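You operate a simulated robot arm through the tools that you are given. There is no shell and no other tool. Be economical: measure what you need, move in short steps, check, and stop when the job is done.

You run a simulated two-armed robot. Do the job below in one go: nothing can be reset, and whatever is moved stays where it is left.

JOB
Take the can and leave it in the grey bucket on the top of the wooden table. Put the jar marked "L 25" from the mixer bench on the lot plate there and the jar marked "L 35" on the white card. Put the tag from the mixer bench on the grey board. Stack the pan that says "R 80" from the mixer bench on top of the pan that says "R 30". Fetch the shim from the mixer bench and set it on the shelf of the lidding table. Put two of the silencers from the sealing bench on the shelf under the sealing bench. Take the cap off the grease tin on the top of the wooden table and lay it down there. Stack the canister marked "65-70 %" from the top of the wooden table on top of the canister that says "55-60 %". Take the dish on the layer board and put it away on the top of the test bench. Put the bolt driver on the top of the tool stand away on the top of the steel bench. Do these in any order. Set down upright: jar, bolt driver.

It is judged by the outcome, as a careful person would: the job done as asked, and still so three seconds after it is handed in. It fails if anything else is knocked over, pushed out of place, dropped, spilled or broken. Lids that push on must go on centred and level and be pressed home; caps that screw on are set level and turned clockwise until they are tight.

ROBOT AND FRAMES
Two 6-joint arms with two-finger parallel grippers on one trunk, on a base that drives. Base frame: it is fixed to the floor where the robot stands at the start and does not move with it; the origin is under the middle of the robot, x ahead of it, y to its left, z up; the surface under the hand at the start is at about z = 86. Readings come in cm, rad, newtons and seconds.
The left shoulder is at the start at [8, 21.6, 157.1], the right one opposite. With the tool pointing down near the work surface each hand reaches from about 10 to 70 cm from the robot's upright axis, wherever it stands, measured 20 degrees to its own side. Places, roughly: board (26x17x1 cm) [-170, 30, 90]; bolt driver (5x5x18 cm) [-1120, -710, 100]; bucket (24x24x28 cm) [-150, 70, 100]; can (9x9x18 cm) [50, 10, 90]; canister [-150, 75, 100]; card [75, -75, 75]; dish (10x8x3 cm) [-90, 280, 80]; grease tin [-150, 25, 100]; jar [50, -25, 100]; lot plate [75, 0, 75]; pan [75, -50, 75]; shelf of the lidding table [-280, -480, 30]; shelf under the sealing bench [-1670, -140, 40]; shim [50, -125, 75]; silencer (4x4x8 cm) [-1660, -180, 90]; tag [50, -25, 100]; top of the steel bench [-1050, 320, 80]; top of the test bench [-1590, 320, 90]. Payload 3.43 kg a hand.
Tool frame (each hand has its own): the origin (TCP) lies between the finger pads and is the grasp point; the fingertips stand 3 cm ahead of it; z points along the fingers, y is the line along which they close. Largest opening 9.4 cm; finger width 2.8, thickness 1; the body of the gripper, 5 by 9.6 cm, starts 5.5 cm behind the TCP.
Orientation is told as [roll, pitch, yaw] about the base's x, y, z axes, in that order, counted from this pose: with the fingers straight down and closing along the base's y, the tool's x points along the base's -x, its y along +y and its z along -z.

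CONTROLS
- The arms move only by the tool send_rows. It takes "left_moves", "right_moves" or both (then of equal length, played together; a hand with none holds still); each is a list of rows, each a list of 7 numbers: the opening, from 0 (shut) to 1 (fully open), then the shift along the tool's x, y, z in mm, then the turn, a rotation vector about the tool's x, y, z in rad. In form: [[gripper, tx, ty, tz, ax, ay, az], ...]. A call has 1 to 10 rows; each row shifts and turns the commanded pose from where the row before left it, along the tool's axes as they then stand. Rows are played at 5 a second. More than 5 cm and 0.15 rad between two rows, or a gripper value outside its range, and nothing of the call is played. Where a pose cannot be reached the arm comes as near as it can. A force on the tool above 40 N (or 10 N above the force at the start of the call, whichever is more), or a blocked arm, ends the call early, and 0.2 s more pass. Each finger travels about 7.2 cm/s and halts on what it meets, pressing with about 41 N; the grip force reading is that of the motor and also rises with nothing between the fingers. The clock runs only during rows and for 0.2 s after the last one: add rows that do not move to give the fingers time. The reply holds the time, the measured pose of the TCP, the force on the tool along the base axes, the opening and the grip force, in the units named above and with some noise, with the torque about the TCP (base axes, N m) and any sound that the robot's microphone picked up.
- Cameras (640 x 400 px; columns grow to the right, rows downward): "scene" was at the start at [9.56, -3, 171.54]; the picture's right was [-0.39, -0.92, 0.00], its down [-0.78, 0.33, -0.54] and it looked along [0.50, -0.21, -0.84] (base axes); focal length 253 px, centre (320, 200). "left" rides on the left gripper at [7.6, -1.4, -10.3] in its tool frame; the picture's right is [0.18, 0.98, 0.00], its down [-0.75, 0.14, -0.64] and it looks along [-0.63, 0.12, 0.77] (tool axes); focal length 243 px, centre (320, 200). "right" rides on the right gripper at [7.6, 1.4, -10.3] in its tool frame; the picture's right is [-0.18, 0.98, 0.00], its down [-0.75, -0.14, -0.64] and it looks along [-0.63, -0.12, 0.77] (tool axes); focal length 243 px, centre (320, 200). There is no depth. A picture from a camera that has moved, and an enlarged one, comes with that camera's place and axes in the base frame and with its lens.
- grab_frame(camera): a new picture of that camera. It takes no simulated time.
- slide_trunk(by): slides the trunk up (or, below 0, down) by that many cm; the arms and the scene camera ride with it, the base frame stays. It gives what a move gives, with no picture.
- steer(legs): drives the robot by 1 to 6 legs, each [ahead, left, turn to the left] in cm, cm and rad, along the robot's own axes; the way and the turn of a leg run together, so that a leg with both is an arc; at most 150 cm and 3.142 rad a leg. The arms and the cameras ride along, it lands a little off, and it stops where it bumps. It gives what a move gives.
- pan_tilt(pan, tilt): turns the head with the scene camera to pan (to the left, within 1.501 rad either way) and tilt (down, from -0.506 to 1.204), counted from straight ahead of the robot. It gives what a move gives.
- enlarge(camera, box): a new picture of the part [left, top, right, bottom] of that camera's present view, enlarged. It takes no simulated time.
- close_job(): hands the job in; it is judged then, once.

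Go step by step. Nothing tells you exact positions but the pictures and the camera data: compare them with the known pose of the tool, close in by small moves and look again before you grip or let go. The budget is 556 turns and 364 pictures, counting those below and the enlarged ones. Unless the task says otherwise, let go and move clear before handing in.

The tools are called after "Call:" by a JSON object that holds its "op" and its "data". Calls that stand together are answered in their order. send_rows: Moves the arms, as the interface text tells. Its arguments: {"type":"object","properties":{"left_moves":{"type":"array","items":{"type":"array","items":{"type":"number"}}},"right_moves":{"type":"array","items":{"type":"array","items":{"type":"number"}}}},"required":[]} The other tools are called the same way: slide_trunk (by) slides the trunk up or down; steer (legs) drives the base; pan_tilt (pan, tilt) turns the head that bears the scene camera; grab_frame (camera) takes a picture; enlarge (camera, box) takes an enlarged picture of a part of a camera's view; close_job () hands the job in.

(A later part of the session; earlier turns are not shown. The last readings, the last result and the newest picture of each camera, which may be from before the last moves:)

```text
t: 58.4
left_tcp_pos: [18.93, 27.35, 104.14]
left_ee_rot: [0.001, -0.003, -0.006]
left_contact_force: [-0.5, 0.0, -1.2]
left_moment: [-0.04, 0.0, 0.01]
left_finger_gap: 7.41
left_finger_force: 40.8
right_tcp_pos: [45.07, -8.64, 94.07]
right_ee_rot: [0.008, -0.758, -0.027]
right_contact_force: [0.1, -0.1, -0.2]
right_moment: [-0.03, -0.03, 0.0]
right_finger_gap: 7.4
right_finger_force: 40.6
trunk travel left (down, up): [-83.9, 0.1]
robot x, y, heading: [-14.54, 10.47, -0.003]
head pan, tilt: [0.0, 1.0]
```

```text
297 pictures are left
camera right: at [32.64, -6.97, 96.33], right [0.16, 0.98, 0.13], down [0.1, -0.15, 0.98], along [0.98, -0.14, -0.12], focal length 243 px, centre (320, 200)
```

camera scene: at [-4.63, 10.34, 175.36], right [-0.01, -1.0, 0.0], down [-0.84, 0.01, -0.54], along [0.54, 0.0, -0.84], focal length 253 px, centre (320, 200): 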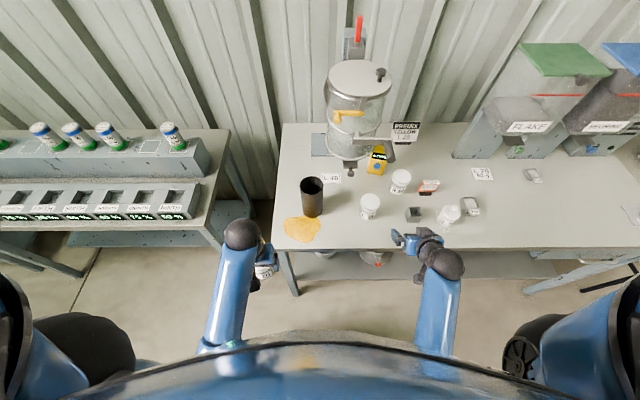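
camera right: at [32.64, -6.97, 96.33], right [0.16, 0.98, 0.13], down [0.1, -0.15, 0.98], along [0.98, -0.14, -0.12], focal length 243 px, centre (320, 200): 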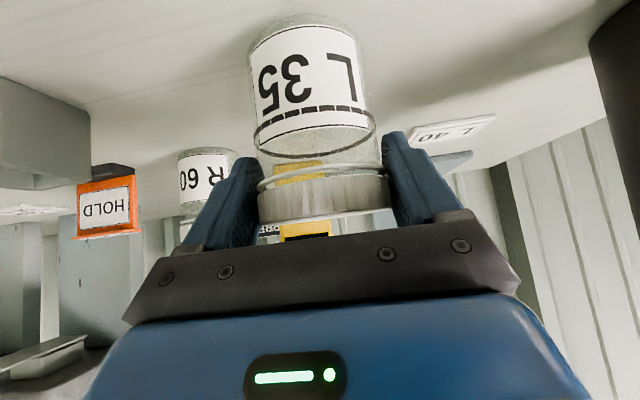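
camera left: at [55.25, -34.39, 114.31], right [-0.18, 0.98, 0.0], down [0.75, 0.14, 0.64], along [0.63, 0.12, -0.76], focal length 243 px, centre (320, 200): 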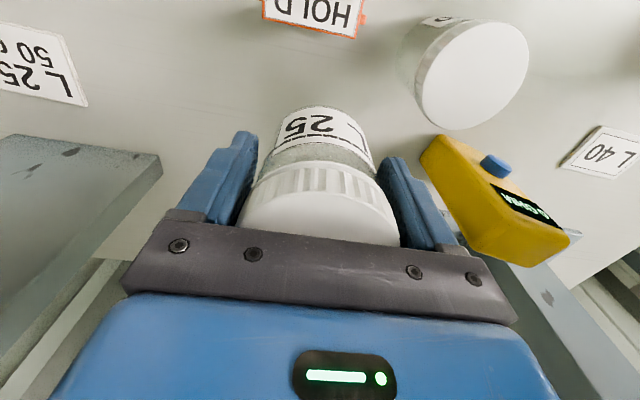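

Call:
{"op": "send_rows", "data": {"right_moves": [[0.8, 0, 0, 0, 0, 0, 0], [1, 0, 0, 0, 0, 0, 0], [1, 0, 0, 0, 0, -0.13, 0], [1, 0, 0, 0, 0, -0.13, 0], [1, 0, 0, 0, 0, -0.13, 0], [1, 0, 0, 0, 0, 0, 0]]}}

Call:
{"op": "grab_frame", "data": {"camera": "right"}}

```text
t: 59.8
left_tcp_pos: [19.03, 27.34, 104.12]
left_ee_rot: [0.0, -0.004, -0.007]
left_contact_force: [0.1, 1.0, -0.9]
left_moment: [-0.01, 0.04, 0.01]
left_finger_gap: 7.4
left_finger_force: 41.0
right_tcp_pos: [45.21, -8.57, 94.3]
right_ee_rot: [0.011, -1.15, -0.033]
right_contact_force: [0.6, 0.3, 1.2]
right_moment: [0.0, -0.05, -0.04]
right_finger_gap: 9.41
right_finger_force: 0.0
trunk travel left (down, up): [-83.9, 0.1]
robot x, y, heading: [-15.22, 10.4, -0.01]
head pan, tilt: [0.0, 1.0]
```

```text
296 pictures are left
camera right: at [32.8, -6.95, 91.43], right [0.1, 0.98, 0.17], down [-0.28, -0.14, 0.95], along [0.95, -0.14, 0.26], focal length 243 px, centre (320, 200)
```

right: 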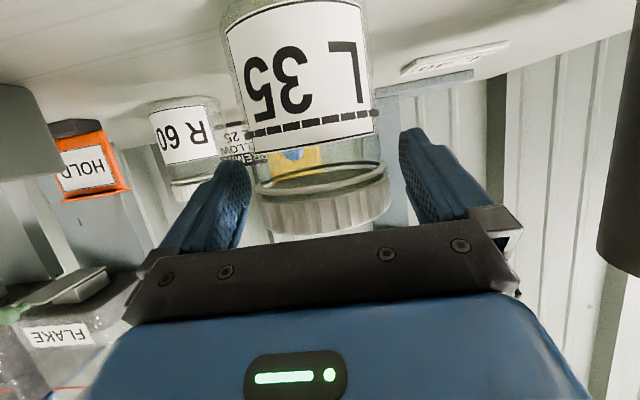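

Call:
{"op": "send_rows", "data": {"right_moves": [[0.8, 0, 0, 0, 0, 0, 0], [0.55, 0, 0, 0, 0, 0, 0], [0.45, 0, 0, 0, 0, 0, 0], [0.45, 0, 0, 0, 0, 0, 0], [0.45, -18, 0, -8, 0, 0, 0], [0.45, -36, 0, -16, 0, 0, 0], [0.45, -36, 0, -16, 0, 0, 0], [0.45, 0, 0, 0, 0, 0, 0]]}}

Call:
{"op": "grab_frame", "data": {"camera": "right"}}

```text
t: 61.5
left_tcp_pos: [19.09, 27.4, 104.11]
left_ee_rot: [0.001, -0.002, -0.007]
left_contact_force: [0.1, 0.6, -0.8]
left_moment: [0.02, -0.01, -0.01]
left_finger_gap: 7.43
left_finger_force: 41.7
right_tcp_pos: [45.18, -8.78, 104.17]
right_ee_rot: [0.01, -1.149, -0.032]
right_contact_force: [-0.4, 0.1, -0.5]
right_moment: [0.02, -0.03, 0.03]
right_finger_gap: 7.34
right_finger_force: 40.9
trunk travel left (down, up): [-83.9, 0.1]
robot x, y, heading: [-14.71, 10.75, -0.006]
head pan, tilt: [0.0, 1.0]
```

```text
295 pictures are left
camera right: at [32.8, -6.98, 101.38], right [0.1, 0.98, 0.17], down [-0.28, -0.14, 0.95], along [0.96, -0.14, 0.26], focal length 243 px, centre (320, 200)
```

right: 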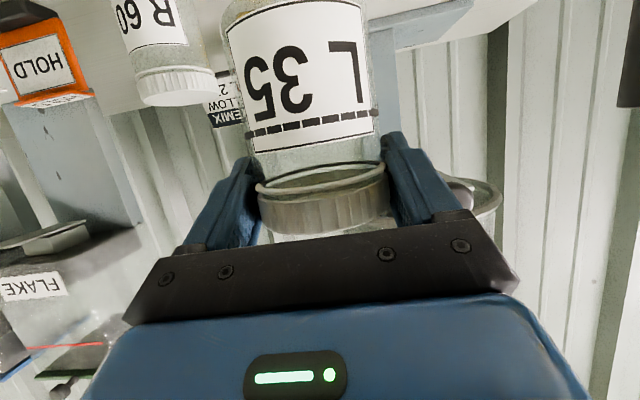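

Call:
{"op": "steer", "data": {"legs": [[-13, 0, 0], [0, -54, 0]]}}

Call:
{"op": "pan_tilt", "data": {"pan": -0.4, "tilt": 0.85}}

Call:
{"op": "grab_frame", "data": {"camera": "scene"}}

Call:
{"op": "grab_frame", "data": {"camera": "right"}}

```text
t: 65.6
left_tcp_pos: [5.61, -26.52, 104.03]
left_ee_rot: [-0.002, -0.002, -0.006]
left_contact_force: [-0.3, 0.6, -1.1]
left_moment: [-0.05, 0.02, 0.0]
left_finger_gap: 7.41
left_finger_force: 41.0
right_tcp_pos: [31.93, -62.51, 103.96]
right_ee_rot: [0.007, -1.149, -0.028]
right_contact_force: [-0.4, -0.3, 0.4]
right_moment: [-0.01, 0.04, 0.01]
right_finger_gap: 7.32
right_finger_force: 41.1
trunk travel left (down, up): [-83.9, 0.1]
robot x, y, heading: [-28.29, -43.86, -0.001]
head pan, tilt: [0.0, 1.0]
```

```text
t: 66.4
left_tcp_pos: [5.6, -26.68, 104.07]
left_ee_rot: [0.0, -0.005, -0.008]
left_contact_force: [-0.1, 0.0, -1.0]
left_moment: [0.0, -0.01, 0.01]
left_finger_gap: 7.39
left_finger_force: 41.1
right_tcp_pos: [31.75, -62.62, 104.25]
right_ee_rot: [0.014, -1.15, -0.033]
right_contact_force: [0.0, 0.0, -0.8]
right_moment: [0.0, 0.03, 0.01]
right_finger_gap: 7.29
right_finger_force: 41.0
trunk travel left (down, up): [-83.9, 0.1]
robot x, y, heading: [-28.08, -43.5, -0.007]
head pan, tilt: [-0.4, 0.85]
```

```text
294 pictures are left
camera scene: at [-17.75, -46.84, 176.47], right [-0.39, -0.92, 0.0], down [-0.69, 0.3, -0.66], along [0.61, -0.26, -0.75], focal length 253 px, centre (320, 200)
```

scene: 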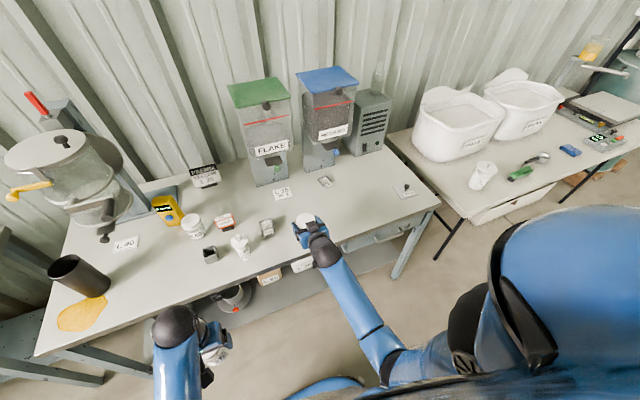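

```text
293 pictures are left
camera right: at [19.45, -60.99, 101.36], right [0.1, 0.98, 0.17], down [-0.28, -0.14, 0.95], along [0.96, -0.14, 0.26], focal length 243 px, centre (320, 200)
```

right: 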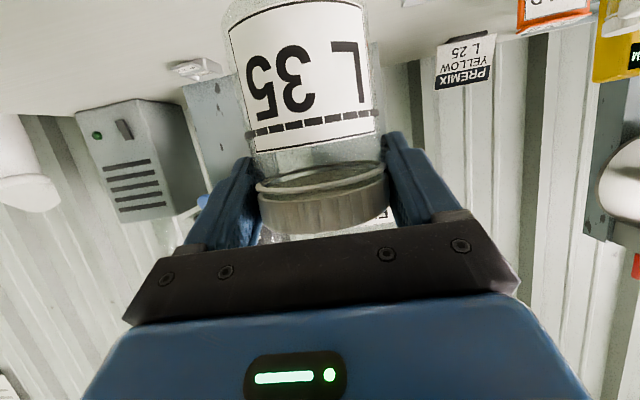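

Call:
{"op": "enlarge", "data": {"camera": "scene", "box": [210, 110, 370, 260]}}

```text
2.67 times, centred on (290, 185) of scene
camera zoom: at [-17.75, -46.84, 176.47], right [-0.39, -0.92, 0.0], down [-0.69, 0.3, -0.66], along [0.61, -0.26, -0.75], focal length 674 px, centre (400, 240)
```

zoom: 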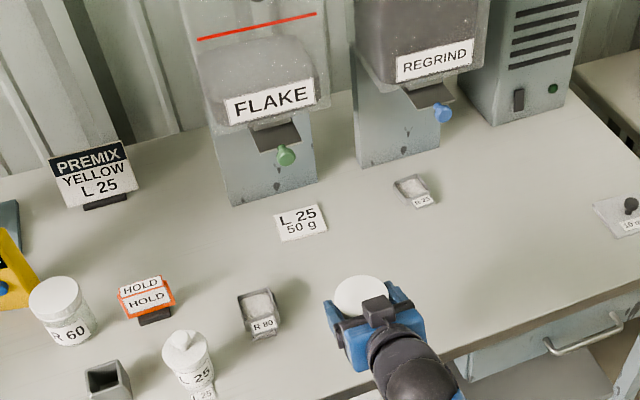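

Call:
{"op": "steer", "data": {"legs": [[14, 0, 0]]}}

Call:
{"op": "send_rows", "data": {"right_moves": [[0.45, 36, -2, 16, 0, 0, 0], [0.45, 36, -2, 16, 0, 0, 0], [0.45, 4, -1, 2, 0, 0, 0], [0.45, 0, 0, 0, 0, 0, 0]]}}

Call:
{"op": "grab_frame", "data": {"camera": "right"}}

Call:
{"op": "enlarge", "data": {"camera": "scene", "box": [210, 110, 370, 260]}}

```text
t: 67.8
left_tcp_pos: [19.15, -26.68, 104.18]
left_ee_rot: [0.0, -0.007, -0.008]
left_contact_force: [-0.3, 0.1, 0.2]
left_moment: [0.04, -0.06, 0.03]
left_finger_gap: 7.42
left_finger_force: 40.9
right_tcp_pos: [45.43, -62.72, 104.26]
right_ee_rot: [0.011, -1.153, -0.032]
right_contact_force: [-1.3, 0.5, -0.1]
right_moment: [-0.01, 0.03, -0.03]
right_finger_gap: 7.3
right_finger_force: 40.6
trunk travel left (down, up): [-83.9, 0.1]
robot x, y, heading: [-14.42, -43.53, -0.014]
head pan, tilt: [-0.4, 0.85]
```

```text
t: 68.8
left_tcp_pos: [19.56, -26.67, 104.08]
left_ee_rot: [0.0, 0.0, -0.007]
left_contact_force: [-0.5, -0.6, -1.3]
left_moment: [0.02, -0.01, -0.01]
left_finger_gap: 7.39
left_finger_force: 41.1
right_tcp_pos: [45.71, -63.22, 95.72]
right_ee_rot: [0.012, -1.149, -0.032]
right_contact_force: [0.6, 0.1, -1.5]
right_moment: [0.02, 0.01, 0.0]
right_finger_gap: 7.29
right_finger_force: 41.4
trunk travel left (down, up): [-83.9, 0.1]
robot x, y, heading: [-14.37, -43.58, -0.004]
head pan, tilt: [-0.4, 0.85]
```

```text
291 pictures are left
camera right: at [33.37, -61.49, 93.02], right [0.1, 0.98, 0.17], down [-0.28, -0.14, 0.95], along [0.96, -0.14, 0.26], focal length 243 px, centre (320, 200)
```

right: 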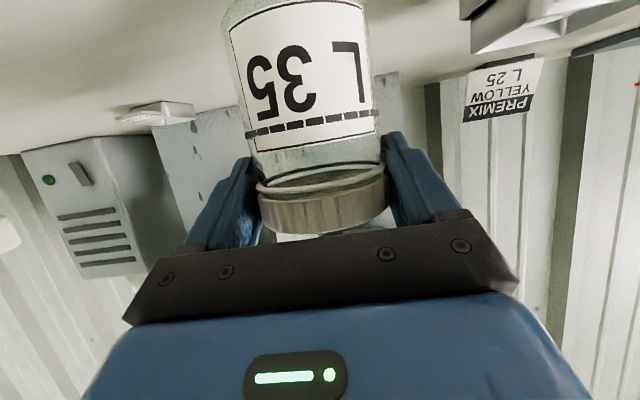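

```text
2.67 times, centred on (290, 185) of scene
camera zoom: at [-3.7, -46.86, 176.46], right [-0.39, -0.92, 0.0], down [-0.69, 0.3, -0.66], along [0.61, -0.26, -0.75], focal length 674 px, centre (400, 240)
```

zoom: 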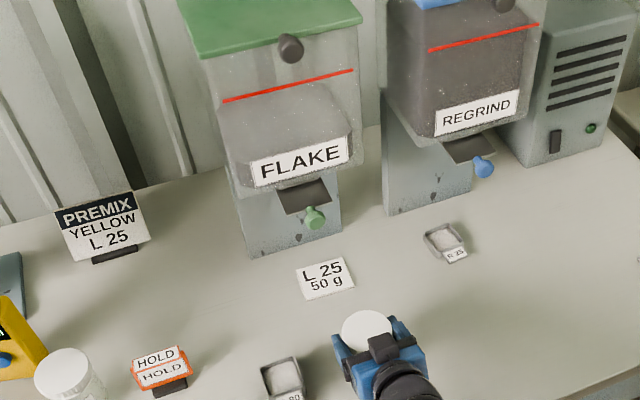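

Call:
{"op": "steer", "data": {"legs": [[13, 0, 0]]}}

Call:
{"op": "grab_frame", "data": {"camera": "scene"}}

```text
t: 70.0
left_tcp_pos: [32.01, -26.75, 104.19]
left_ee_rot: [0.0, -0.007, -0.006]
left_contact_force: [0.4, 0.5, -0.8]
left_moment: [-0.02, -0.02, 0.01]
left_finger_gap: 7.36
left_finger_force: 41.1
right_tcp_pos: [58.15, -63.4, 95.99]
right_ee_rot: [0.01, -1.153, -0.033]
right_contact_force: [-0.2, -0.2, 0.1]
right_moment: [0.01, 0.0, 0.02]
right_finger_gap: 7.31
right_finger_force: 40.9
trunk travel left (down, up): [-83.9, 0.1]
robot x, y, heading: [-1.51, -43.68, -0.009]
head pan, tilt: [-0.4, 0.85]
```

```text
289 pictures are left
camera scene: at [8.36, -46.93, 176.52], right [-0.39, -0.92, 0.0], down [-0.69, 0.3, -0.66], along [0.61, -0.26, -0.75], focal length 253 px, centre (320, 200)
```

scene: 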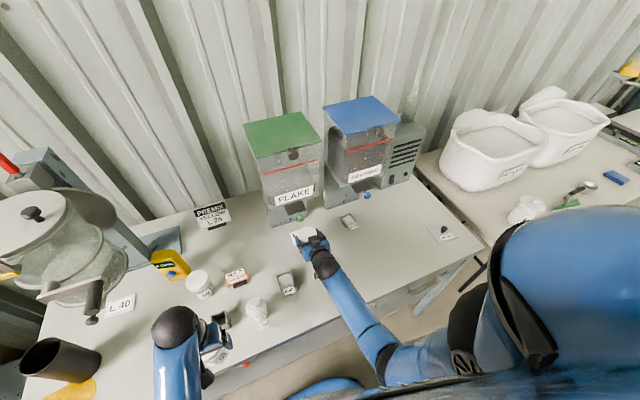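

Call:
{"op": "send_rows", "data": {"right_moves": [[0.45, -7.2, 1, 18.7, 0, 0, 0], [0.45, -7.2, 1, 18.7, 0, 0, 0], [0.45, -7.2, 1, 18.7, 0, 0, 0], [0.45, -7.2, 1, 18.7, 0, 0, 0], [0.45, 0, 0, 0, 0, 0, 0]]}}

Call:
{"op": "enlarge", "data": {"camera": "scene", "box": [240, 160, 368, 260]}}

Call:
{"op": "grab_frame", "data": {"camera": "right"}}

```text
t: 71.2
left_tcp_pos: [32.43, -26.74, 104.06]
left_ee_rot: [0.0, -0.003, -0.007]
left_contact_force: [0.1, -0.2, -1.2]
left_moment: [0.02, 0.0, 0.0]
left_finger_gap: 7.35
left_finger_force: 40.9
right_tcp_pos: [66.46, -63.04, 95.38]
right_ee_rot: [0.011, -1.148, -0.032]
right_contact_force: [-0.2, -0.3, -1.6]
right_moment: [-0.01, 0.04, 0.02]
right_finger_gap: 7.3
right_finger_force: 41.2
trunk travel left (down, up): [-83.9, 0.1]
robot x, y, heading: [-1.17, -42.89, -0.009]
head pan, tilt: [-0.4, 0.85]
```

```text
4.00 times, centred on (304, 210) of scene
camera zoom: at [8.9, -46.95, 176.48], right [-0.39, -0.92, 0.0], down [-0.69, 0.3, -0.66], along [0.61, -0.26, -0.75], focal length 1011 px, centre (384, 160)
```

zoom: 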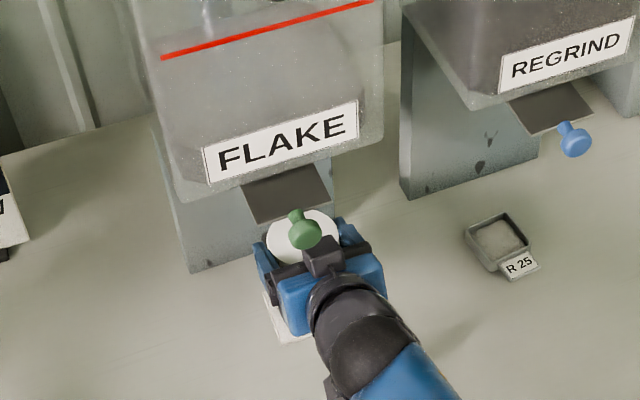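

```text
287 pictures are left
camera right: at [54.12, -61.32, 92.64], right [0.1, 0.98, 0.17], down [-0.28, -0.14, 0.95], along [0.96, -0.14, 0.26], focal length 243 px, centre (320, 200)
```

right: 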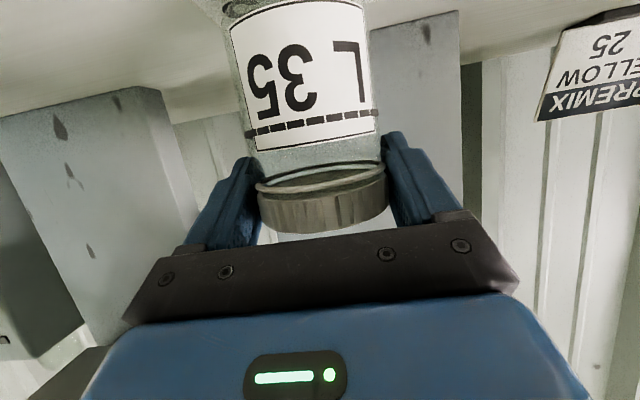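

Call:
{"op": "send_rows", "data": {"right_moves": [[0.45, 6.4, 0, 2.8, 0, 0, 0], [0.45, 0, 0, 0, 0, 0, 0]]}}

Call:
{"op": "send_rows", "data": {"right_moves": [[0.45, 2, 0, 0.9, 0, 0, 0], [0.45, 0, 0, 0, 0, 0, 0]]}}

```text
t: 71.8
left_tcp_pos: [32.28, -26.84, 104.11]
left_ee_rot: [0.0, -0.002, -0.008]
left_contact_force: [0.4, 0.1, -1.1]
left_moment: [-0.03, -0.01, -0.01]
left_finger_gap: 7.36
left_finger_force: 41.1
right_tcp_pos: [66.52, -63.03, 94.77]
right_ee_rot: [0.011, -1.15, -0.031]
right_contact_force: [1.4, 0.7, 2.6]
right_moment: [-0.09, -0.1, 0.05]
right_finger_gap: 7.31
right_finger_force: 40.9
trunk travel left (down, up): [-83.9, 0.1]
robot x, y, heading: [-1.44, -43.69, -0.002]
head pan, tilt: [-0.4, 0.85]
```

```text
t: 72.4
left_tcp_pos: [32.15, -26.87, 104.18]
left_ee_rot: [0.002, -0.002, -0.006]
left_contact_force: [0.2, -0.2, -0.9]
left_moment: [-0.01, 0.01, -0.01]
left_finger_gap: 7.36
left_finger_force: 40.7
right_tcp_pos: [66.5, -62.95, 94.72]
right_ee_rot: [0.011, -1.152, -0.03]
right_contact_force: [1.1, -1.9, 11.3]
right_moment: [-0.33, -0.02, 0.05]
right_finger_gap: 7.31
right_finger_force: 40.5
trunk travel left (down, up): [-83.9, 0.1]
robot x, y, heading: [-1.54, -43.45, -0.009]
head pan, tilt: [-0.4, 0.85]
```

Call:
{"op": "send_rows", "data": {"right_moves": [[0.85, 0, 0, 0, 0, 0, 0], [1, 0, 0, 0, 0, 0, 0], [1, 0, 0, 0, 0, 0, 0], [1, 14, 0, -32, 0, 0, 0], [1, 16, 0, -36, 0, 0, 0], [1, 16, 0, -36, 0, 0, 0], [1, 0, 0, 0, 0, 0, 0]]}}

Call:
{"op": "grab_frame", "data": {"camera": "right"}}

```text
t: 74.0
left_tcp_pos: [32.44, -26.74, 104.05]
left_ee_rot: [-0.001, -0.001, -0.008]
left_contact_force: [0.0, 0.4, -0.6]
left_moment: [-0.01, 0.0, -0.01]
left_finger_gap: 7.38
left_finger_force: 41.3
right_tcp_pos: [55.03, -62.71, 94.49]
right_ee_rot: [0.011, -1.147, -0.03]
right_contact_force: [-0.6, 0.1, -0.3]
right_moment: [0.03, 0.02, 0.04]
right_finger_gap: 9.39
right_finger_force: 0.0
trunk travel left (down, up): [-83.9, 0.1]
robot x, y, heading: [-1.39, -43.66, -0.004]
head pan, tilt: [-0.4, 0.85]
```

```text
286 pictures are left
camera right: at [42.78, -61.03, 91.69], right [0.1, 0.98, 0.17], down [-0.28, -0.14, 0.95], along [0.96, -0.14, 0.26], focal length 243 px, centre (320, 200)
```

right: 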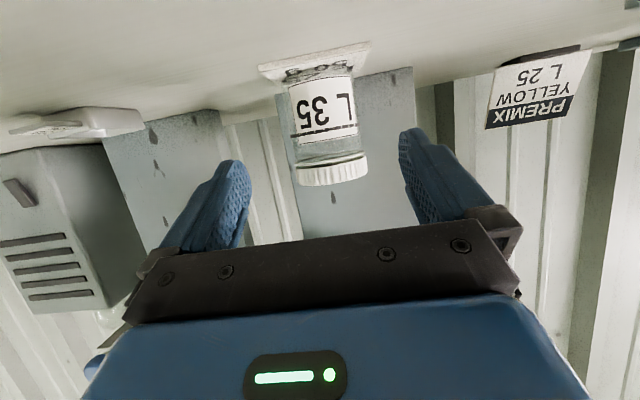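

Call:
{"op": "send_rows", "data": {"left_moves": [[0.45, 0, 48, 0, 0, 0, 0], [0.45, 0, 48, 0, 0, 0, 0], [0.45, -31, 0, 0, 0, 0, 0], [0.45, -31, 0, 0, 0, 0, 0], [0.45, 0, 0, 40, 0, 0, 0], [0.45, 0, 0, 40, 0, 0, 0], [0.45, 0, 0, 36, 0, 0, 0], [0.45, 0, 0, 0, 0, 0, 0]]}}

Call:
{"op": "grab_frame", "data": {"camera": "left"}}

Call:
{"op": "grab_frame", "data": {"camera": "scene"}}

```text
t: 75.8
left_tcp_pos: [38.58, -17.07, 92.49]
left_ee_rot: [0.001, -0.003, -0.007]
left_contact_force: [-0.2, 0.5, -0.5]
left_moment: [0.0, 0.0, 0.01]
left_finger_gap: 7.39
left_finger_force: 40.1
right_tcp_pos: [55.16, -62.76, 94.47]
right_ee_rot: [0.01, -1.148, -0.032]
right_contact_force: [-0.2, -0.1, -0.1]
right_moment: [0.0, 0.0, 0.01]
right_finger_gap: 9.39
right_finger_force: 0.0
trunk travel left (down, up): [-83.9, 0.1]
robot x, y, heading: [-1.39, -43.79, -0.006]
head pan, tilt: [-0.4, 0.85]
```

```text
285 pictures are left
camera left: at [30.92, -18.6, 102.74], right [-0.18, 0.98, 0.0], down [0.75, 0.14, 0.64], along [0.63, 0.11, -0.76], focal length 243 px, centre (320, 200)
```

left: 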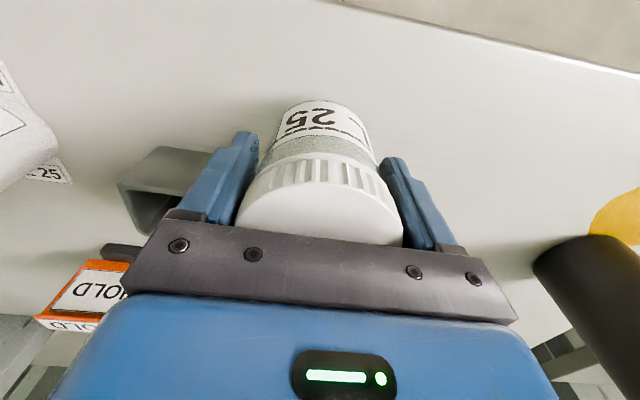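

```text
284 pictures are left
camera scene: at [9.01, -46.94, 176.47], right [-0.39, -0.92, 0.0], down [-0.69, 0.3, -0.66], along [0.61, -0.26, -0.75], focal length 253 px, centre (320, 200)
```

scene: 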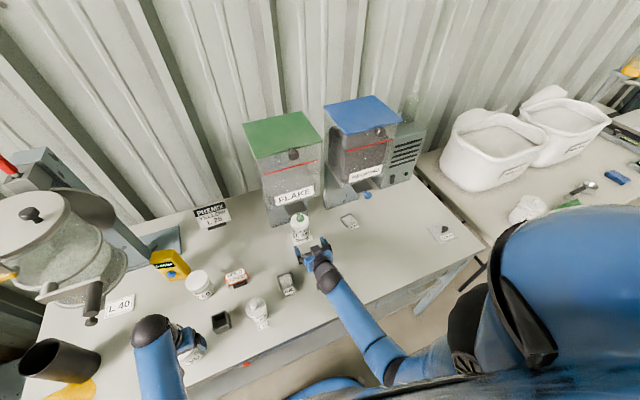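

Left finger clears the bin. I'll lower the last bit, release, and back out.

Call:
{"op": "send_rows", "data": {"left_moves": [[0.45, 0, 0, 6, 0, 0, 0], [0.45, 0, 0, 0, 0, 0, 0]]}}

Call:
{"op": "send_rows", "data": {"left_moves": [[0.45, 0, 0, 2, 0, 0, 0], [0.7, 0, 0, 0, 0, 0, 0], [0.93, 0, 0, 0, 0, 0, 0], [0.93, 0, 0, 0, 0, 0, 0], [0.93, 0, 0, -30, 0, 0, 0], [0.93, 0, 0, -40, 0, 0, 0], [0.93, 0, 0, -40, 0, 0, 0], [0.93, 0, 0, 0, 0, 0, 0]]}}

Call:
{"op": "grab_frame", "data": {"camera": "left"}}

```text
t: 76.4
left_tcp_pos: [38.64, -17.22, 91.98]
left_ee_rot: [0.001, -0.003, -0.007]
left_contact_force: [-0.2, -0.5, 0.3]
left_moment: [0.02, 0.0, 0.02]
left_finger_gap: 7.38
left_finger_force: 40.5
right_tcp_pos: [55.16, -62.69, 94.5]
right_ee_rot: [0.009, -1.148, -0.033]
right_contact_force: [0.2, -0.7, -0.3]
right_moment: [-0.02, -0.02, 0.02]
right_finger_gap: 9.38
right_finger_force: 0.1
trunk travel left (down, up): [-83.9, 0.1]
robot x, y, heading: [-1.43, -43.57, -0.003]
head pan, tilt: [-0.4, 0.85]
```

```text
t: 78.2
left_tcp_pos: [38.76, -17.31, 102.92]
left_ee_rot: [0.001, -0.002, -0.005]
left_contact_force: [0.1, 0.1, 0.5]
left_moment: [-0.01, 0.01, -0.01]
left_finger_gap: 8.74
left_finger_force: 0.1
right_tcp_pos: [55.15, -62.86, 94.4]
right_ee_rot: [0.011, -1.149, -0.031]
right_contact_force: [-0.3, -0.8, -0.2]
right_moment: [0.03, 0.02, 0.0]
right_finger_gap: 9.41
right_finger_force: 0.1
trunk travel left (down, up): [-83.9, 0.1]
robot x, y, heading: [-1.63, -43.52, -0.009]
head pan, tilt: [-0.4, 0.85]
```

```text
283 pictures are left
camera left: at [31.02, -18.72, 112.99], right [-0.18, 0.98, 0.0], down [0.75, 0.14, 0.64], along [0.63, 0.11, -0.76], focal length 243 px, centre (320, 200)
```

left: 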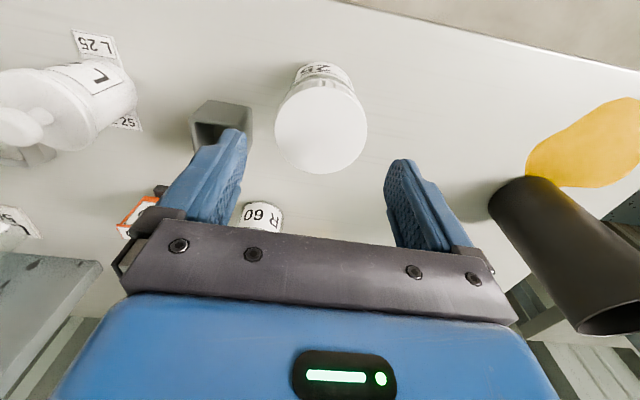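

Call:
{"op": "steer", "data": {"legs": [[-32, 0, 0]]}}

Call:
{"op": "send_rows", "data": {"left_moves": [[1, -45, 0, 0, 0, 0, 0], [1, -45, 0, 0, 0, 0, 0], [1, -40, 0, 0, 0, -0.1, 0], [1, 0, 0, 0, 0, -0.15, 0], [1, 0, 0, 0, 0, -0.15, 0], [1, 0, 0, 0, 0, -0.15, 0], [1, 0, 0, 0, 0, -0.15, 0], [1, 0, 0, 0, 0, -0.15, 0], [1, 0, 0, 0, 0, -0.15, 0], [1, 0, 0, 0, 0, -0.15, 0]]}}

Call:
{"op": "grab_frame", "data": {"camera": "left"}}

```text
t: 80.4
left_tcp_pos: [6.92, -17.02, 102.61]
left_ee_rot: [-0.003, -0.002, -0.008]
left_contact_force: [-0.1, 0.4, -0.5]
left_moment: [0.01, 0.0, -0.02]
left_finger_gap: 8.73
left_finger_force: 0.1
right_tcp_pos: [23.46, -62.65, 94.33]
right_ee_rot: [0.011, -1.147, -0.032]
right_contact_force: [0.5, 0.4, 0.0]
right_moment: [0.0, -0.01, 0.02]
right_finger_gap: 9.42
right_finger_force: 0.0
trunk travel left (down, up): [-83.9, 0.1]
robot x, y, heading: [-33.47, -43.42, -0.005]
head pan, tilt: [-0.4, 0.85]
```

```text
t: 82.6
left_tcp_pos: [19.7, -17.15, 102.81]
left_ee_rot: [-0.001, -1.155, -0.004]
left_contact_force: [0.0, -0.3, -0.2]
left_moment: [-0.03, -0.04, 0.01]
left_finger_gap: 9.4
left_finger_force: 0.0
right_tcp_pos: [23.15, -62.55, 94.41]
right_ee_rot: [0.01, -1.151, -0.031]
right_contact_force: [0.1, -0.4, 0.3]
right_moment: [-0.01, 0.0, -0.04]
right_finger_gap: 9.4
right_finger_force: 0.0
trunk travel left (down, up): [-83.9, 0.1]
robot x, y, heading: [-33.08, -43.1, -0.007]
head pan, tilt: [-0.4, 0.85]
```

```text
282 pictures are left
camera left: at [7.33, -18.56, 99.98], right [-0.07, 0.98, -0.17], down [-0.28, 0.14, 0.95], along [0.96, 0.11, 0.27], focal length 243 px, centre (320, 200)
```

left: 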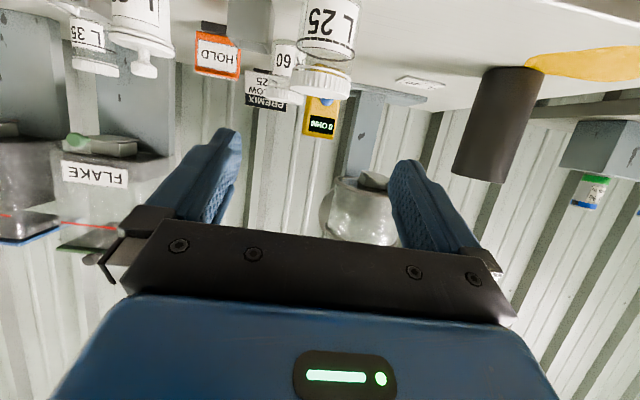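

Call:
{"op": "send_rows", "data": {"left_moves": [[1, 40, 0, 18, 0, 0, 0], [1, 38, 0, 17, 0, 0, 0], [1, -15, 0, 34, 0, 0, 0], [1, -15, 0, 34, 0, 0, 0], [1, -15, 0, 34, 0, 0, 0], [1, 0, 0, 0, 0, 0, 0]]}}

Call:
{"op": "grab_frame", "data": {"camera": "left"}}

```text
t: 84.0
left_tcp_pos: [30.93, -17.23, 94.15]
left_ee_rot: [0.001, -1.153, -0.006]
left_contact_force: [0.4, -0.3, -0.2]
left_moment: [0.01, -0.04, 0.02]
left_finger_gap: 9.41
left_finger_force: 0.0
right_tcp_pos: [23.17, -62.53, 94.45]
right_ee_rot: [0.011, -1.147, -0.03]
right_contact_force: [0.3, -0.4, 1.4]
right_moment: [0.01, 0.0, 0.03]
right_finger_gap: 9.42
right_finger_force: 0.1
trunk travel left (down, up): [-83.9, 0.1]
robot x, y, heading: [-33.31, -43.36, -0.01]
head pan, tilt: [-0.4, 0.85]
```

```text
281 pictures are left
camera left: at [18.48, -18.7, 91.29], right [-0.07, 0.98, -0.17], down [-0.28, 0.14, 0.95], along [0.96, 0.11, 0.27], focal length 243 px, centre (320, 200)
```

left: 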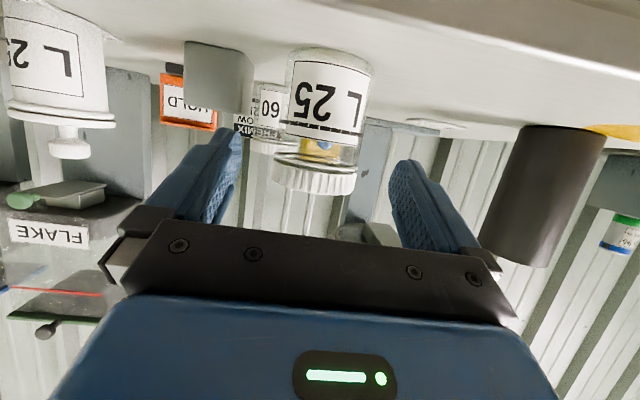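

Call:
{"op": "send_rows", "data": {"left_moves": [[1, -15, 0, 35, 0, 0, 0], [1, -16, 0, 35, 0, 0, 0], [0.8, 0, 0, 0, 0, 0, 0], [0.55, 0, 0, 0, 0, 0, 0], [0.45, 0, 0, 0, 0, 0, 0], [0.45, 0, 0, 0, 0, 0, 0], [0.45, -18, 0, -8, 0, 0, 0], [0.45, -18, 0, -8, 0, 0, 0], [0.45, 0, 0, 0, 0, 0, 0]]}}

Call:
{"op": "grab_frame", "data": {"camera": "left"}}

```text
t: 86.0
left_tcp_pos: [38.59, -17.49, 97.34]
left_ee_rot: [0.001, -1.151, -0.004]
left_contact_force: [0.1, -0.6, -1.2]
left_moment: [0.01, 0.01, 0.0]
left_finger_gap: 7.48
left_finger_force: 40.7
left hand out of reach, approached as far as the arm can: row 7
right_tcp_pos: [23.37, -62.64, 94.38]
right_ee_rot: [0.01, -1.148, -0.032]
right_contact_force: [0.7, -0.5, -0.3]
right_moment: [-0.02, 0.01, 0.03]
right_finger_gap: 9.4
right_finger_force: 0.0
trunk travel left (down, up): [-83.9, 0.1]
robot x, y, heading: [-33.34, -43.2, -0.006]
head pan, tilt: [-0.4, 0.85]
```

```text
280 pictures are left
camera left: at [26.24, -18.85, 94.45], right [-0.07, 0.98, -0.17], down [-0.28, 0.14, 0.95], along [0.96, 0.11, 0.27], focal length 243 px, centre (320, 200)
```

left: 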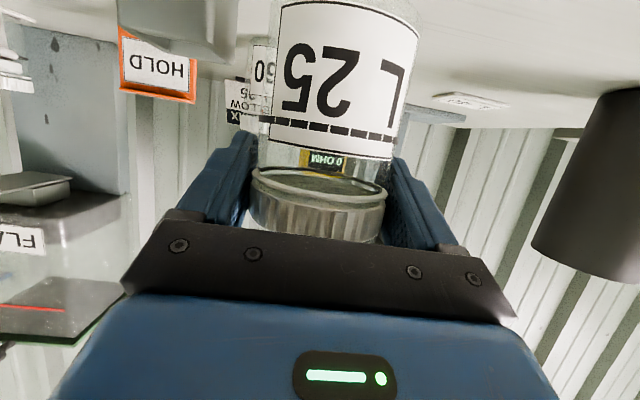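

Call:
{"op": "steer", "data": {"legs": [[0, 22.3, 0]]}}

Call:
{"op": "pan_tilt", "data": {"pan": 0.45, "tilt": 0.8}}

Call:
{"op": "enlarge", "data": {"camera": "scene", "box": [160, 100, 480, 300]}}

Call:
{"op": "grab_frame", "data": {"camera": "left"}}

```text
t: 87.7
left_tcp_pos: [38.92, 4.36, 97.42]
left_ee_rot: [0.006, -1.153, -0.016]
left_contact_force: [-0.9, -0.3, -0.7]
left_moment: [0.02, 0.04, 0.02]
left_finger_gap: 7.48
left_finger_force: 41.0
right_tcp_pos: [23.41, -40.71, 94.34]
right_ee_rot: [0.021, -1.148, -0.041]
right_contact_force: [-0.3, 0.0, -1.1]
right_moment: [0.01, 0.0, 0.05]
right_finger_gap: 9.42
right_finger_force: 0.0
trunk travel left (down, up): [-83.9, 0.1]
robot x, y, heading: [-33.12, -20.69, -0.01]
head pan, tilt: [-0.4, 0.85]
```

```text
t: 88.8
left_tcp_pos: [38.77, 4.73, 97.27]
left_ee_rot: [-0.001, -1.152, -0.007]
left_contact_force: [-0.3, -0.5, -0.8]
left_moment: [-0.03, 0.02, 0.01]
left_finger_gap: 7.46
left_finger_force: 41.3
right_tcp_pos: [23.41, -40.31, 94.37]
right_ee_rot: [0.014, -1.149, -0.034]
right_contact_force: [0.1, 0.1, 0.4]
right_moment: [0.02, -0.01, 0.01]
right_finger_gap: 9.42
right_finger_force: 0.1
trunk travel left (down, up): [-83.9, 0.1]
robot x, y, heading: [-32.51, -21.05, -0.011]
head pan, tilt: [0.45, 0.799]
```

```text
2.00 times, centred on (320, 200) of scene
camera zoom: at [-22.63, -17.95, 176.87], right [0.43, -0.9, 0.0], down [-0.65, -0.31, -0.7], along [0.63, 0.3, -0.72], focal length 505 px, centre (320, 200)
```

zoom: 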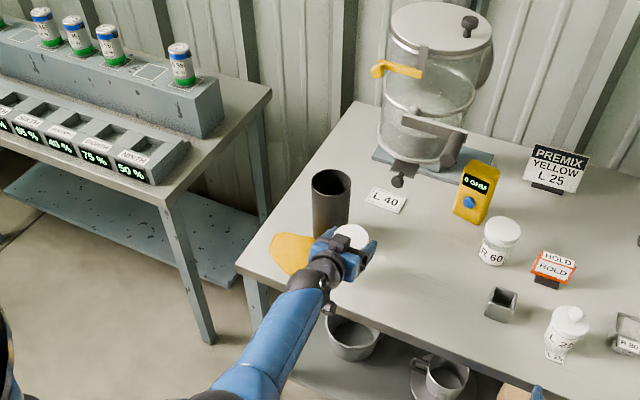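

```text
278 pictures are left
camera left: at [26.38, 3.36, 94.47], right [-0.07, 0.98, -0.17], down [-0.28, 0.14, 0.95], along [0.96, 0.11, 0.27], focal length 243 px, centre (320, 200)
```

left: 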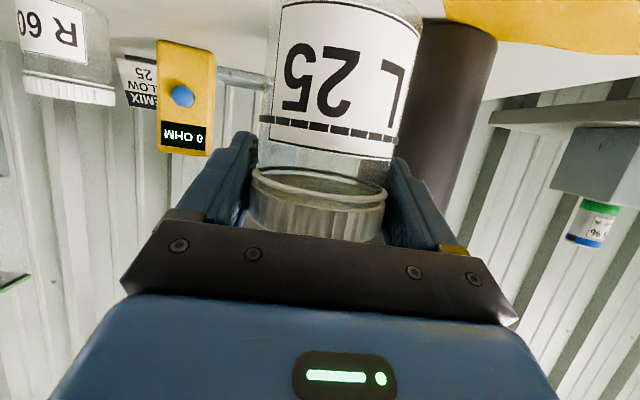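

Call:
{"op": "steer", "data": {"legs": [[0, -13, 0]]}}

Call:
{"op": "send_rows", "data": {"left_moves": [[0.45, 14, 0, 6, 0, 0, 0], [0.45, 12, 0, 5, 0, 0, 0], [0.45, 0, 0, 0, 0, 0, 0]]}}

```text
t: 90.1
left_tcp_pos: [38.86, -7.71, 97.11]
left_ee_rot: [-0.012, -1.153, 0.002]
left_contact_force: [0.1, -0.9, -1.7]
left_moment: [-0.03, 0.02, 0.01]
left_finger_gap: 7.45
left_finger_force: 41.5
right_tcp_pos: [23.21, -52.8, 94.53]
right_ee_rot: [0.002, -1.149, -0.022]
right_contact_force: [0.4, -0.6, 0.1]
right_moment: [-0.01, 0.02, -0.07]
right_finger_gap: 9.42
right_finger_force: 0.1
trunk travel left (down, up): [-83.9, 0.1]
robot x, y, heading: [-33.22, -33.88, -0.004]
head pan, tilt: [0.45, 0.799]
```

```text
t: 90.9
left_tcp_pos: [38.61, -8.08, 94.3]
left_ee_rot: [0.0, -1.152, -0.006]
left_contact_force: [0.0, -0.5, -1.0]
left_moment: [0.0, 0.01, 0.02]
left_finger_gap: 7.46
left_finger_force: 41.0
right_tcp_pos: [23.29, -53.13, 94.44]
right_ee_rot: [0.013, -1.148, -0.032]
right_contact_force: [-0.2, 0.6, -0.4]
right_moment: [-0.01, -0.05, 0.02]
right_finger_gap: 9.39
right_finger_force: 0.0
trunk travel left (down, up): [-83.9, 0.1]
robot x, y, heading: [-33.36, -34.09, -0.006]
head pan, tilt: [0.45, 0.799]
```

Call:
{"op": "send_rows", "data": {"left_moves": [[0.45, 3, 0, 1.3, 0, 0, 0], [0.45, 0, 0, 0, 0, 0, 0]]}}

```text
t: 91.5
left_tcp_pos: [38.76, -7.86, 94.16]
left_ee_rot: [-0.004, -1.151, -0.006]
left_contact_force: [0.4, 0.4, -0.9]
left_moment: [0.05, 0.0, -0.01]
left_finger_gap: 7.48
left_finger_force: 41.2
right_tcp_pos: [23.33, -53.17, 94.45]
right_ee_rot: [0.009, -1.149, -0.032]
right_contact_force: [0.9, 0.4, 0.3]
right_moment: [-0.02, -0.03, 0.01]
right_finger_gap: 9.41
right_finger_force: 0.2
trunk travel left (down, up): [-83.9, 0.1]
robot x, y, heading: [-33.31, -33.55, -0.007]
head pan, tilt: [0.45, 0.799]
```

Call:
{"op": "send_rows", "data": {"left_moves": [[0.45, 2, 0, 1, 0, 0, 0], [0.45, 0, 0, 0, 0, 0, 0]]}}

Call:
{"op": "send_rows", "data": {"left_moves": [[0.45, 2, 0, 1, 0, 0, 0], [0.45, 0, 0, 0, 0, 0, 0]]}}

```text
t: 92.1
left_tcp_pos: [38.7, -7.96, 94.0]
left_ee_rot: [0.0, -1.155, -0.006]
left_contact_force: [-0.2, -0.6, 1.8]
left_moment: [-0.02, 0.03, -0.01]
left_finger_gap: 7.46
left_finger_force: 41.2
right_tcp_pos: [23.33, -53.13, 94.47]
right_ee_rot: [0.012, -1.147, -0.034]
right_contact_force: [-0.5, -0.4, -0.6]
right_moment: [-0.02, -0.01, 0.0]
right_finger_gap: 9.4
right_finger_force: 0.1
trunk travel left (down, up): [-83.9, 0.1]
robot x, y, heading: [-33.04, -33.96, -0.006]
head pan, tilt: [0.45, 0.799]
```

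```text
t: 92.7
left_tcp_pos: [38.64, -8.12, 93.89]
left_ee_rot: [0.001, -1.158, -0.01]
left_contact_force: [1.3, -0.9, 9.8]
left_moment: [0.22, 0.12, -0.02]
left_finger_gap: 7.46
left_finger_force: 41.2
right_tcp_pos: [23.22, -53.18, 94.47]
right_ee_rot: [0.012, -1.15, -0.034]
right_contact_force: [-0.1, -0.6, 0.0]
right_moment: [0.0, 0.02, 0.0]
right_finger_gap: 9.35
right_finger_force: 0.1
trunk travel left (down, up): [-83.9, 0.1]
robot x, y, heading: [-33.21, -34.06, -0.003]
head pan, tilt: [0.45, 0.799]
```

Call:
{"op": "send_rows", "data": {"left_moves": [[0.8, 0, 0, 0, 0, 0, 0], [1, 0, 0, 0, 0, 0, 0], [1, 0, 0, 0, 0, 0, 0]]}}

Call:
{"op": "steer", "data": {"legs": [[-14, 0, 0]]}}

Call:
{"op": "grab_frame", "data": {"camera": "left"}}

Call:
{"op": "grab_frame", "data": {"camera": "scene"}}

```text
t: 93.5
left_tcp_pos: [38.57, -8.09, 93.6]
left_ee_rot: [-0.002, -1.152, -0.007]
left_contact_force: [-0.2, 1.2, -0.9]
left_moment: [-0.03, 0.03, 0.01]
left_finger_gap: 9.41
left_finger_force: 0.1
right_tcp_pos: [23.34, -53.15, 94.48]
right_ee_rot: [0.012, -1.148, -0.032]
right_contact_force: [-0.3, 0.2, 0.3]
right_moment: [-0.05, -0.02, -0.03]
right_finger_gap: 9.4
right_finger_force: 0.1
trunk travel left (down, up): [-83.9, 0.1]
robot x, y, heading: [-33.2, -34.02, -0.007]
head pan, tilt: [0.45, 0.799]
```

```text
t: 94.8
left_tcp_pos: [25.18, -8.08, 93.47]
left_ee_rot: [-0.001, -1.151, -0.006]
left_contact_force: [0.1, 0.4, -0.1]
left_moment: [0.01, 0.01, -0.02]
left_finger_gap: 9.38
left_finger_force: 0.2
right_tcp_pos: [9.65, -53.02, 94.27]
right_ee_rot: [0.01, -1.144, -0.033]
right_contact_force: [-0.1, -0.1, -0.7]
right_moment: [0.0, -0.01, 0.03]
right_finger_gap: 9.4
right_finger_force: 0.0
trunk travel left (down, up): [-83.9, 0.1]
robot x, y, heading: [-47.18, -33.64, -0.006]
head pan, tilt: [0.45, 0.799]
```

```text
277 pictures are left
camera left: at [12.64, -9.38, 90.7], right [-0.07, 0.98, -0.17], down [-0.28, 0.14, 0.95], along [0.96, 0.11, 0.26], focal length 243 px, centre (320, 200)
```

left: 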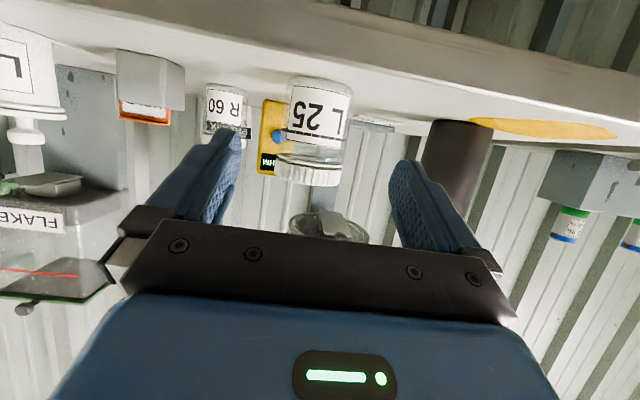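

```text
276 pictures are left
camera scene: at [-36.09, -30.63, 176.83], right [0.43, -0.9, 0.0], down [-0.65, -0.31, -0.69], along [0.63, 0.3, -0.72], focal length 253 px, centre (320, 200)
```

scene: 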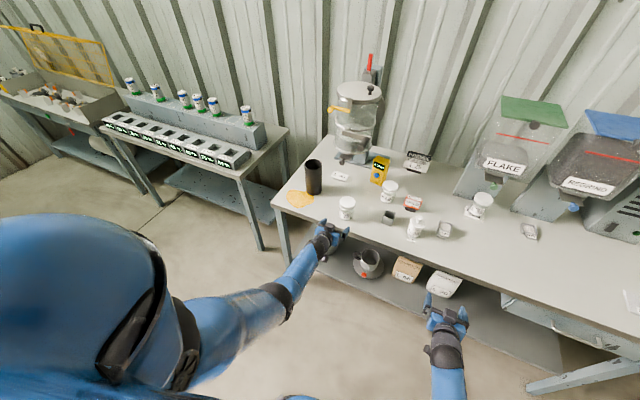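

Call:
{"op": "send_rows", "data": {"right_moves": [[1, 0, 0, 0, 0, 0.15, 0], [1, 0, 0, 0, 0, 0.15, 0], [1, 0, 0, 0, 0, 0.15, 0], [1, 0, 0, 0, 0, 0.15, 0], [1, 0, 0, 0, 0, 0.15, 0], [1, 0, 0, 0, 0, 0.15, 0], [1, 0, 0, 0, 0, 0.15, 0], [1, 0, 0, 0, 0, 0.1, 0], [1, 0, 0, 0, 0, 0, 0.15], [1, 0, 0, 0, 0, 0, 0.15]]}}

Call:
{"op": "send_rows", "data": {"right_moves": [[1, 0, 0, 0, 0, 0, 0.15], [1, 0, 0, 0, 0, 0, 0.15], [1, 0, 0, 0, 0, 0, 0.15], [1, 0, 0, 0, 0, 0, 0.15], [1, 0, 0, 0, 0, 0, 0.15], [1, 0, 0, 0, 0, 0, 0.15], [1, 0, 0, 0, 0, 0, 0.15], [1, 0, 0, 0, 0, 0, 0.15], [1, 0, 0, 0, 0, 0, 0.07], [1, 0, 0, 0, 0, 0, 0]]}}

```text
t: 97.0
left_tcp_pos: [24.76, -7.97, 93.86]
left_ee_rot: [0.0, -1.154, -0.007]
left_contact_force: [-0.1, -0.2, 0.6]
left_moment: [0.01, -0.04, 0.01]
left_finger_gap: 9.41
left_finger_force: 0.1
right_tcp_pos: [9.37, -53.03, 94.53]
right_ee_rot: [0.004, 0.004, -0.325]
right_contact_force: [-0.5, -0.6, 0.2]
right_moment: [0.04, 0.01, -0.02]
right_finger_gap: 9.4
right_finger_force: 0.1
trunk travel left (down, up): [-83.9, 0.1]
robot x, y, heading: [-46.71, -33.65, -0.011]
head pan, tilt: [0.45, 0.799]
```

```text
t: 99.2
left_tcp_pos: [24.89, -7.94, 93.81]
left_ee_rot: [-0.001, -1.153, -0.008]
left_contact_force: [0.3, 0.1, 0.5]
left_moment: [-0.01, -0.01, 0.0]
left_finger_gap: 9.42
left_finger_force: 0.1
right_tcp_pos: [9.48, -53.19, 94.49]
right_ee_rot: [-0.001, 0.004, -1.592]
right_contact_force: [-0.1, -0.2, -0.2]
right_moment: [0.01, 0.02, 0.03]
right_finger_gap: 9.4
right_finger_force: 0.0
trunk travel left (down, up): [-83.9, 0.1]
robot x, y, heading: [-46.76, -34.0, -0.006]
head pan, tilt: [0.45, 0.799]
```

Call:
{"op": "send_rows", "data": {"left_moves": [[1, 0, 0, 0, 0, 0.15, 0], [1, 0, 0, 0, 0, 0.15, 0], [1, 0, 0, 0, 0, 0.15, 0], [1, 0, 0, 0, 0, 0.15, 0], [1, 0, 0, 0, 0, 0.15, 0], [1, 0, 0, 0, 0, 0.15, 0], [1, 0, 0, 0, 0, 0.15, 0], [1, 0, 0, 0, 0, 0.1, 0], [1, 45, 0, -20, 0, 0, 0], [1, 45, 0, -20, 0, 0, 0]], "right_moves": [[1, 0, 0, -45, 0, 0, 0], [1, 0, 0, -45, 0, 0, 0], [1, 0, 0, 0, 0, 0, 0], [1, 0, 0, 0, 0, 0, 0], [1, 0, 0, 0, 0, 0, 0], [1, 0, 0, 0, 0, 0, 0], [1, 0, 0, 0, 0, 0, 0], [1, 0, 0, 0, 0, 0, 0], [1, 0, 0, 0, 0, 0, 0], [1, 0, 0, 0, 0, 0, 0]]}}

Call:
{"op": "send_rows", "data": {"left_moves": [[1, 45, 0, -20, 0, 0, 0], [1, 45, 0, -20, 0, 0, 0], [1, 45, 0, -10, 0, 0, 0], [1, 45, 0, 0, 0, 0, 0], [1, 45, 0, 0, 0, 0, 0], [1, 45, 0, 0, 0, 0, 0], [1, 0, 0, 0, 0, 0, 0]]}}

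Call:
{"op": "steer", "data": {"legs": [[0, 20, 0], [25, 0, 0]]}}

Call:
{"op": "pan_tilt", "data": {"pan": -0.1, "tilt": 0.9}}

Call:
{"op": "grab_frame", "data": {"camera": "scene"}}

Call:
{"op": "grab_frame", "data": {"camera": "right"}}

```text
t: 101.5
left_tcp_pos: [12.17, -8.55, 98.79]
left_ee_rot: [-0.017, -0.103, -0.043]
left_contact_force: [-0.8, 0.0, -0.5]
left_moment: [0.0, -0.05, -0.02]
left_finger_gap: 9.44
left_finger_force: 0.0
left hand out of reach, approached as far as the arm can: row 1, 7, 8
right_tcp_pos: [9.25, -53.13, 103.74]
right_ee_rot: [0.001, 0.006, -1.591]
right_contact_force: [-0.7, 0.1, 0.6]
right_moment: [0.02, 0.0, -0.02]
right_finger_gap: 9.41
right_finger_force: 0.1
trunk travel left (down, up): [-83.9, 0.1]
robot x, y, heading: [-47.37, -33.52, -0.007]
head pan, tilt: [0.45, 0.799]
```

```text
t: 103.0
left_tcp_pos: [-14.92, -7.45, 100.84]
left_ee_rot: [-0.016, -0.108, -0.042]
left_contact_force: [0.8, -0.4, 0.9]
left_moment: [0.0, -0.02, -0.01]
left_finger_gap: 9.38
left_finger_force: 0.1
right_tcp_pos: [9.47, -53.1, 103.42]
right_ee_rot: [-0.002, 0.005, -1.593]
right_contact_force: [0.4, -0.1, -0.3]
right_moment: [0.02, 0.0, -0.02]
right_finger_gap: 9.37
right_finger_force: 0.1
trunk travel left (down, up): [-83.9, 0.1]
robot x, y, heading: [-47.39, -33.69, -0.009]
head pan, tilt: [0.45, 0.799]
```

```text
t: 106.1
left_tcp_pos: [9.68, 12.67, 101.03]
left_ee_rot: [-0.015, -0.109, -0.041]
left_contact_force: [-0.6, 0.6, 0.2]
left_moment: [0.01, -0.02, -0.01]
left_finger_gap: 9.37
left_finger_force: 0.0
right_tcp_pos: [34.26, -33.13, 103.63]
right_ee_rot: [0.004, 0.006, -1.588]
right_contact_force: [0.6, 0.7, 0.5]
right_moment: [0.0, -0.04, 0.03]
right_finger_gap: 9.39
right_finger_force: 0.0
trunk travel left (down, up): [-83.9, 0.1]
robot x, y, heading: [-22.16, -13.91, -0.007]
head pan, tilt: [0.45, 0.799]
```

```text
t: 107.0
left_tcp_pos: [10.14, 12.54, 100.7]
left_ee_rot: [-0.018, -0.104, -0.041]
left_contact_force: [-0.1, 0.5, 1.2]
left_moment: [0.0, 0.0, 0.02]
left_finger_gap: 9.42
left_finger_force: 0.0
right_tcp_pos: [34.59, -33.02, 103.37]
right_ee_rot: [0.0, 0.005, -1.587]
right_contact_force: [-0.1, 0.5, -0.8]
right_moment: [0.04, 0.01, -0.02]
right_finger_gap: 9.41
right_finger_force: 0.1
trunk travel left (down, up): [-83.9, 0.1]
robot x, y, heading: [-22.2, -13.69, -0.01]
head pan, tilt: [-0.099, 0.901]
```

```text
275 pictures are left
camera scene: at [-11.18, -14.92, 176.07], right [-0.1, -0.99, 0.0], down [-0.78, 0.08, -0.62], along [0.62, -0.06, -0.78], focal length 253 px, centre (320, 200)
```

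scene: 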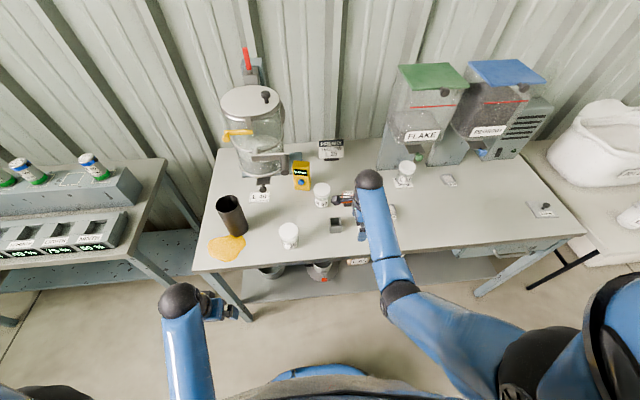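

```text
274 pictures are left
camera right: at [36.33, -25.47, 113.72], right [0.98, -0.2, 0.0], down [-0.15, -0.75, 0.64], along [-0.13, -0.63, -0.77], focal length 243 px, centre (320, 200)
```

right: 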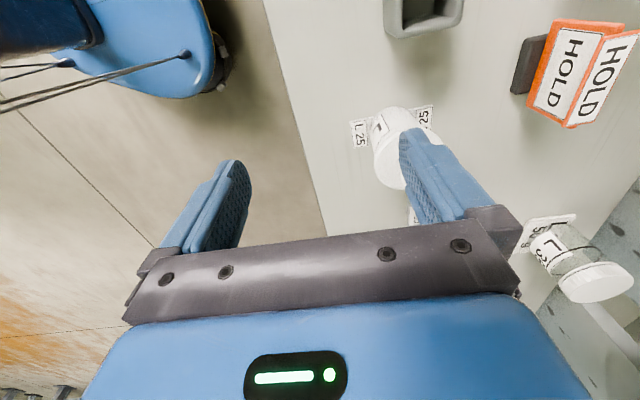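

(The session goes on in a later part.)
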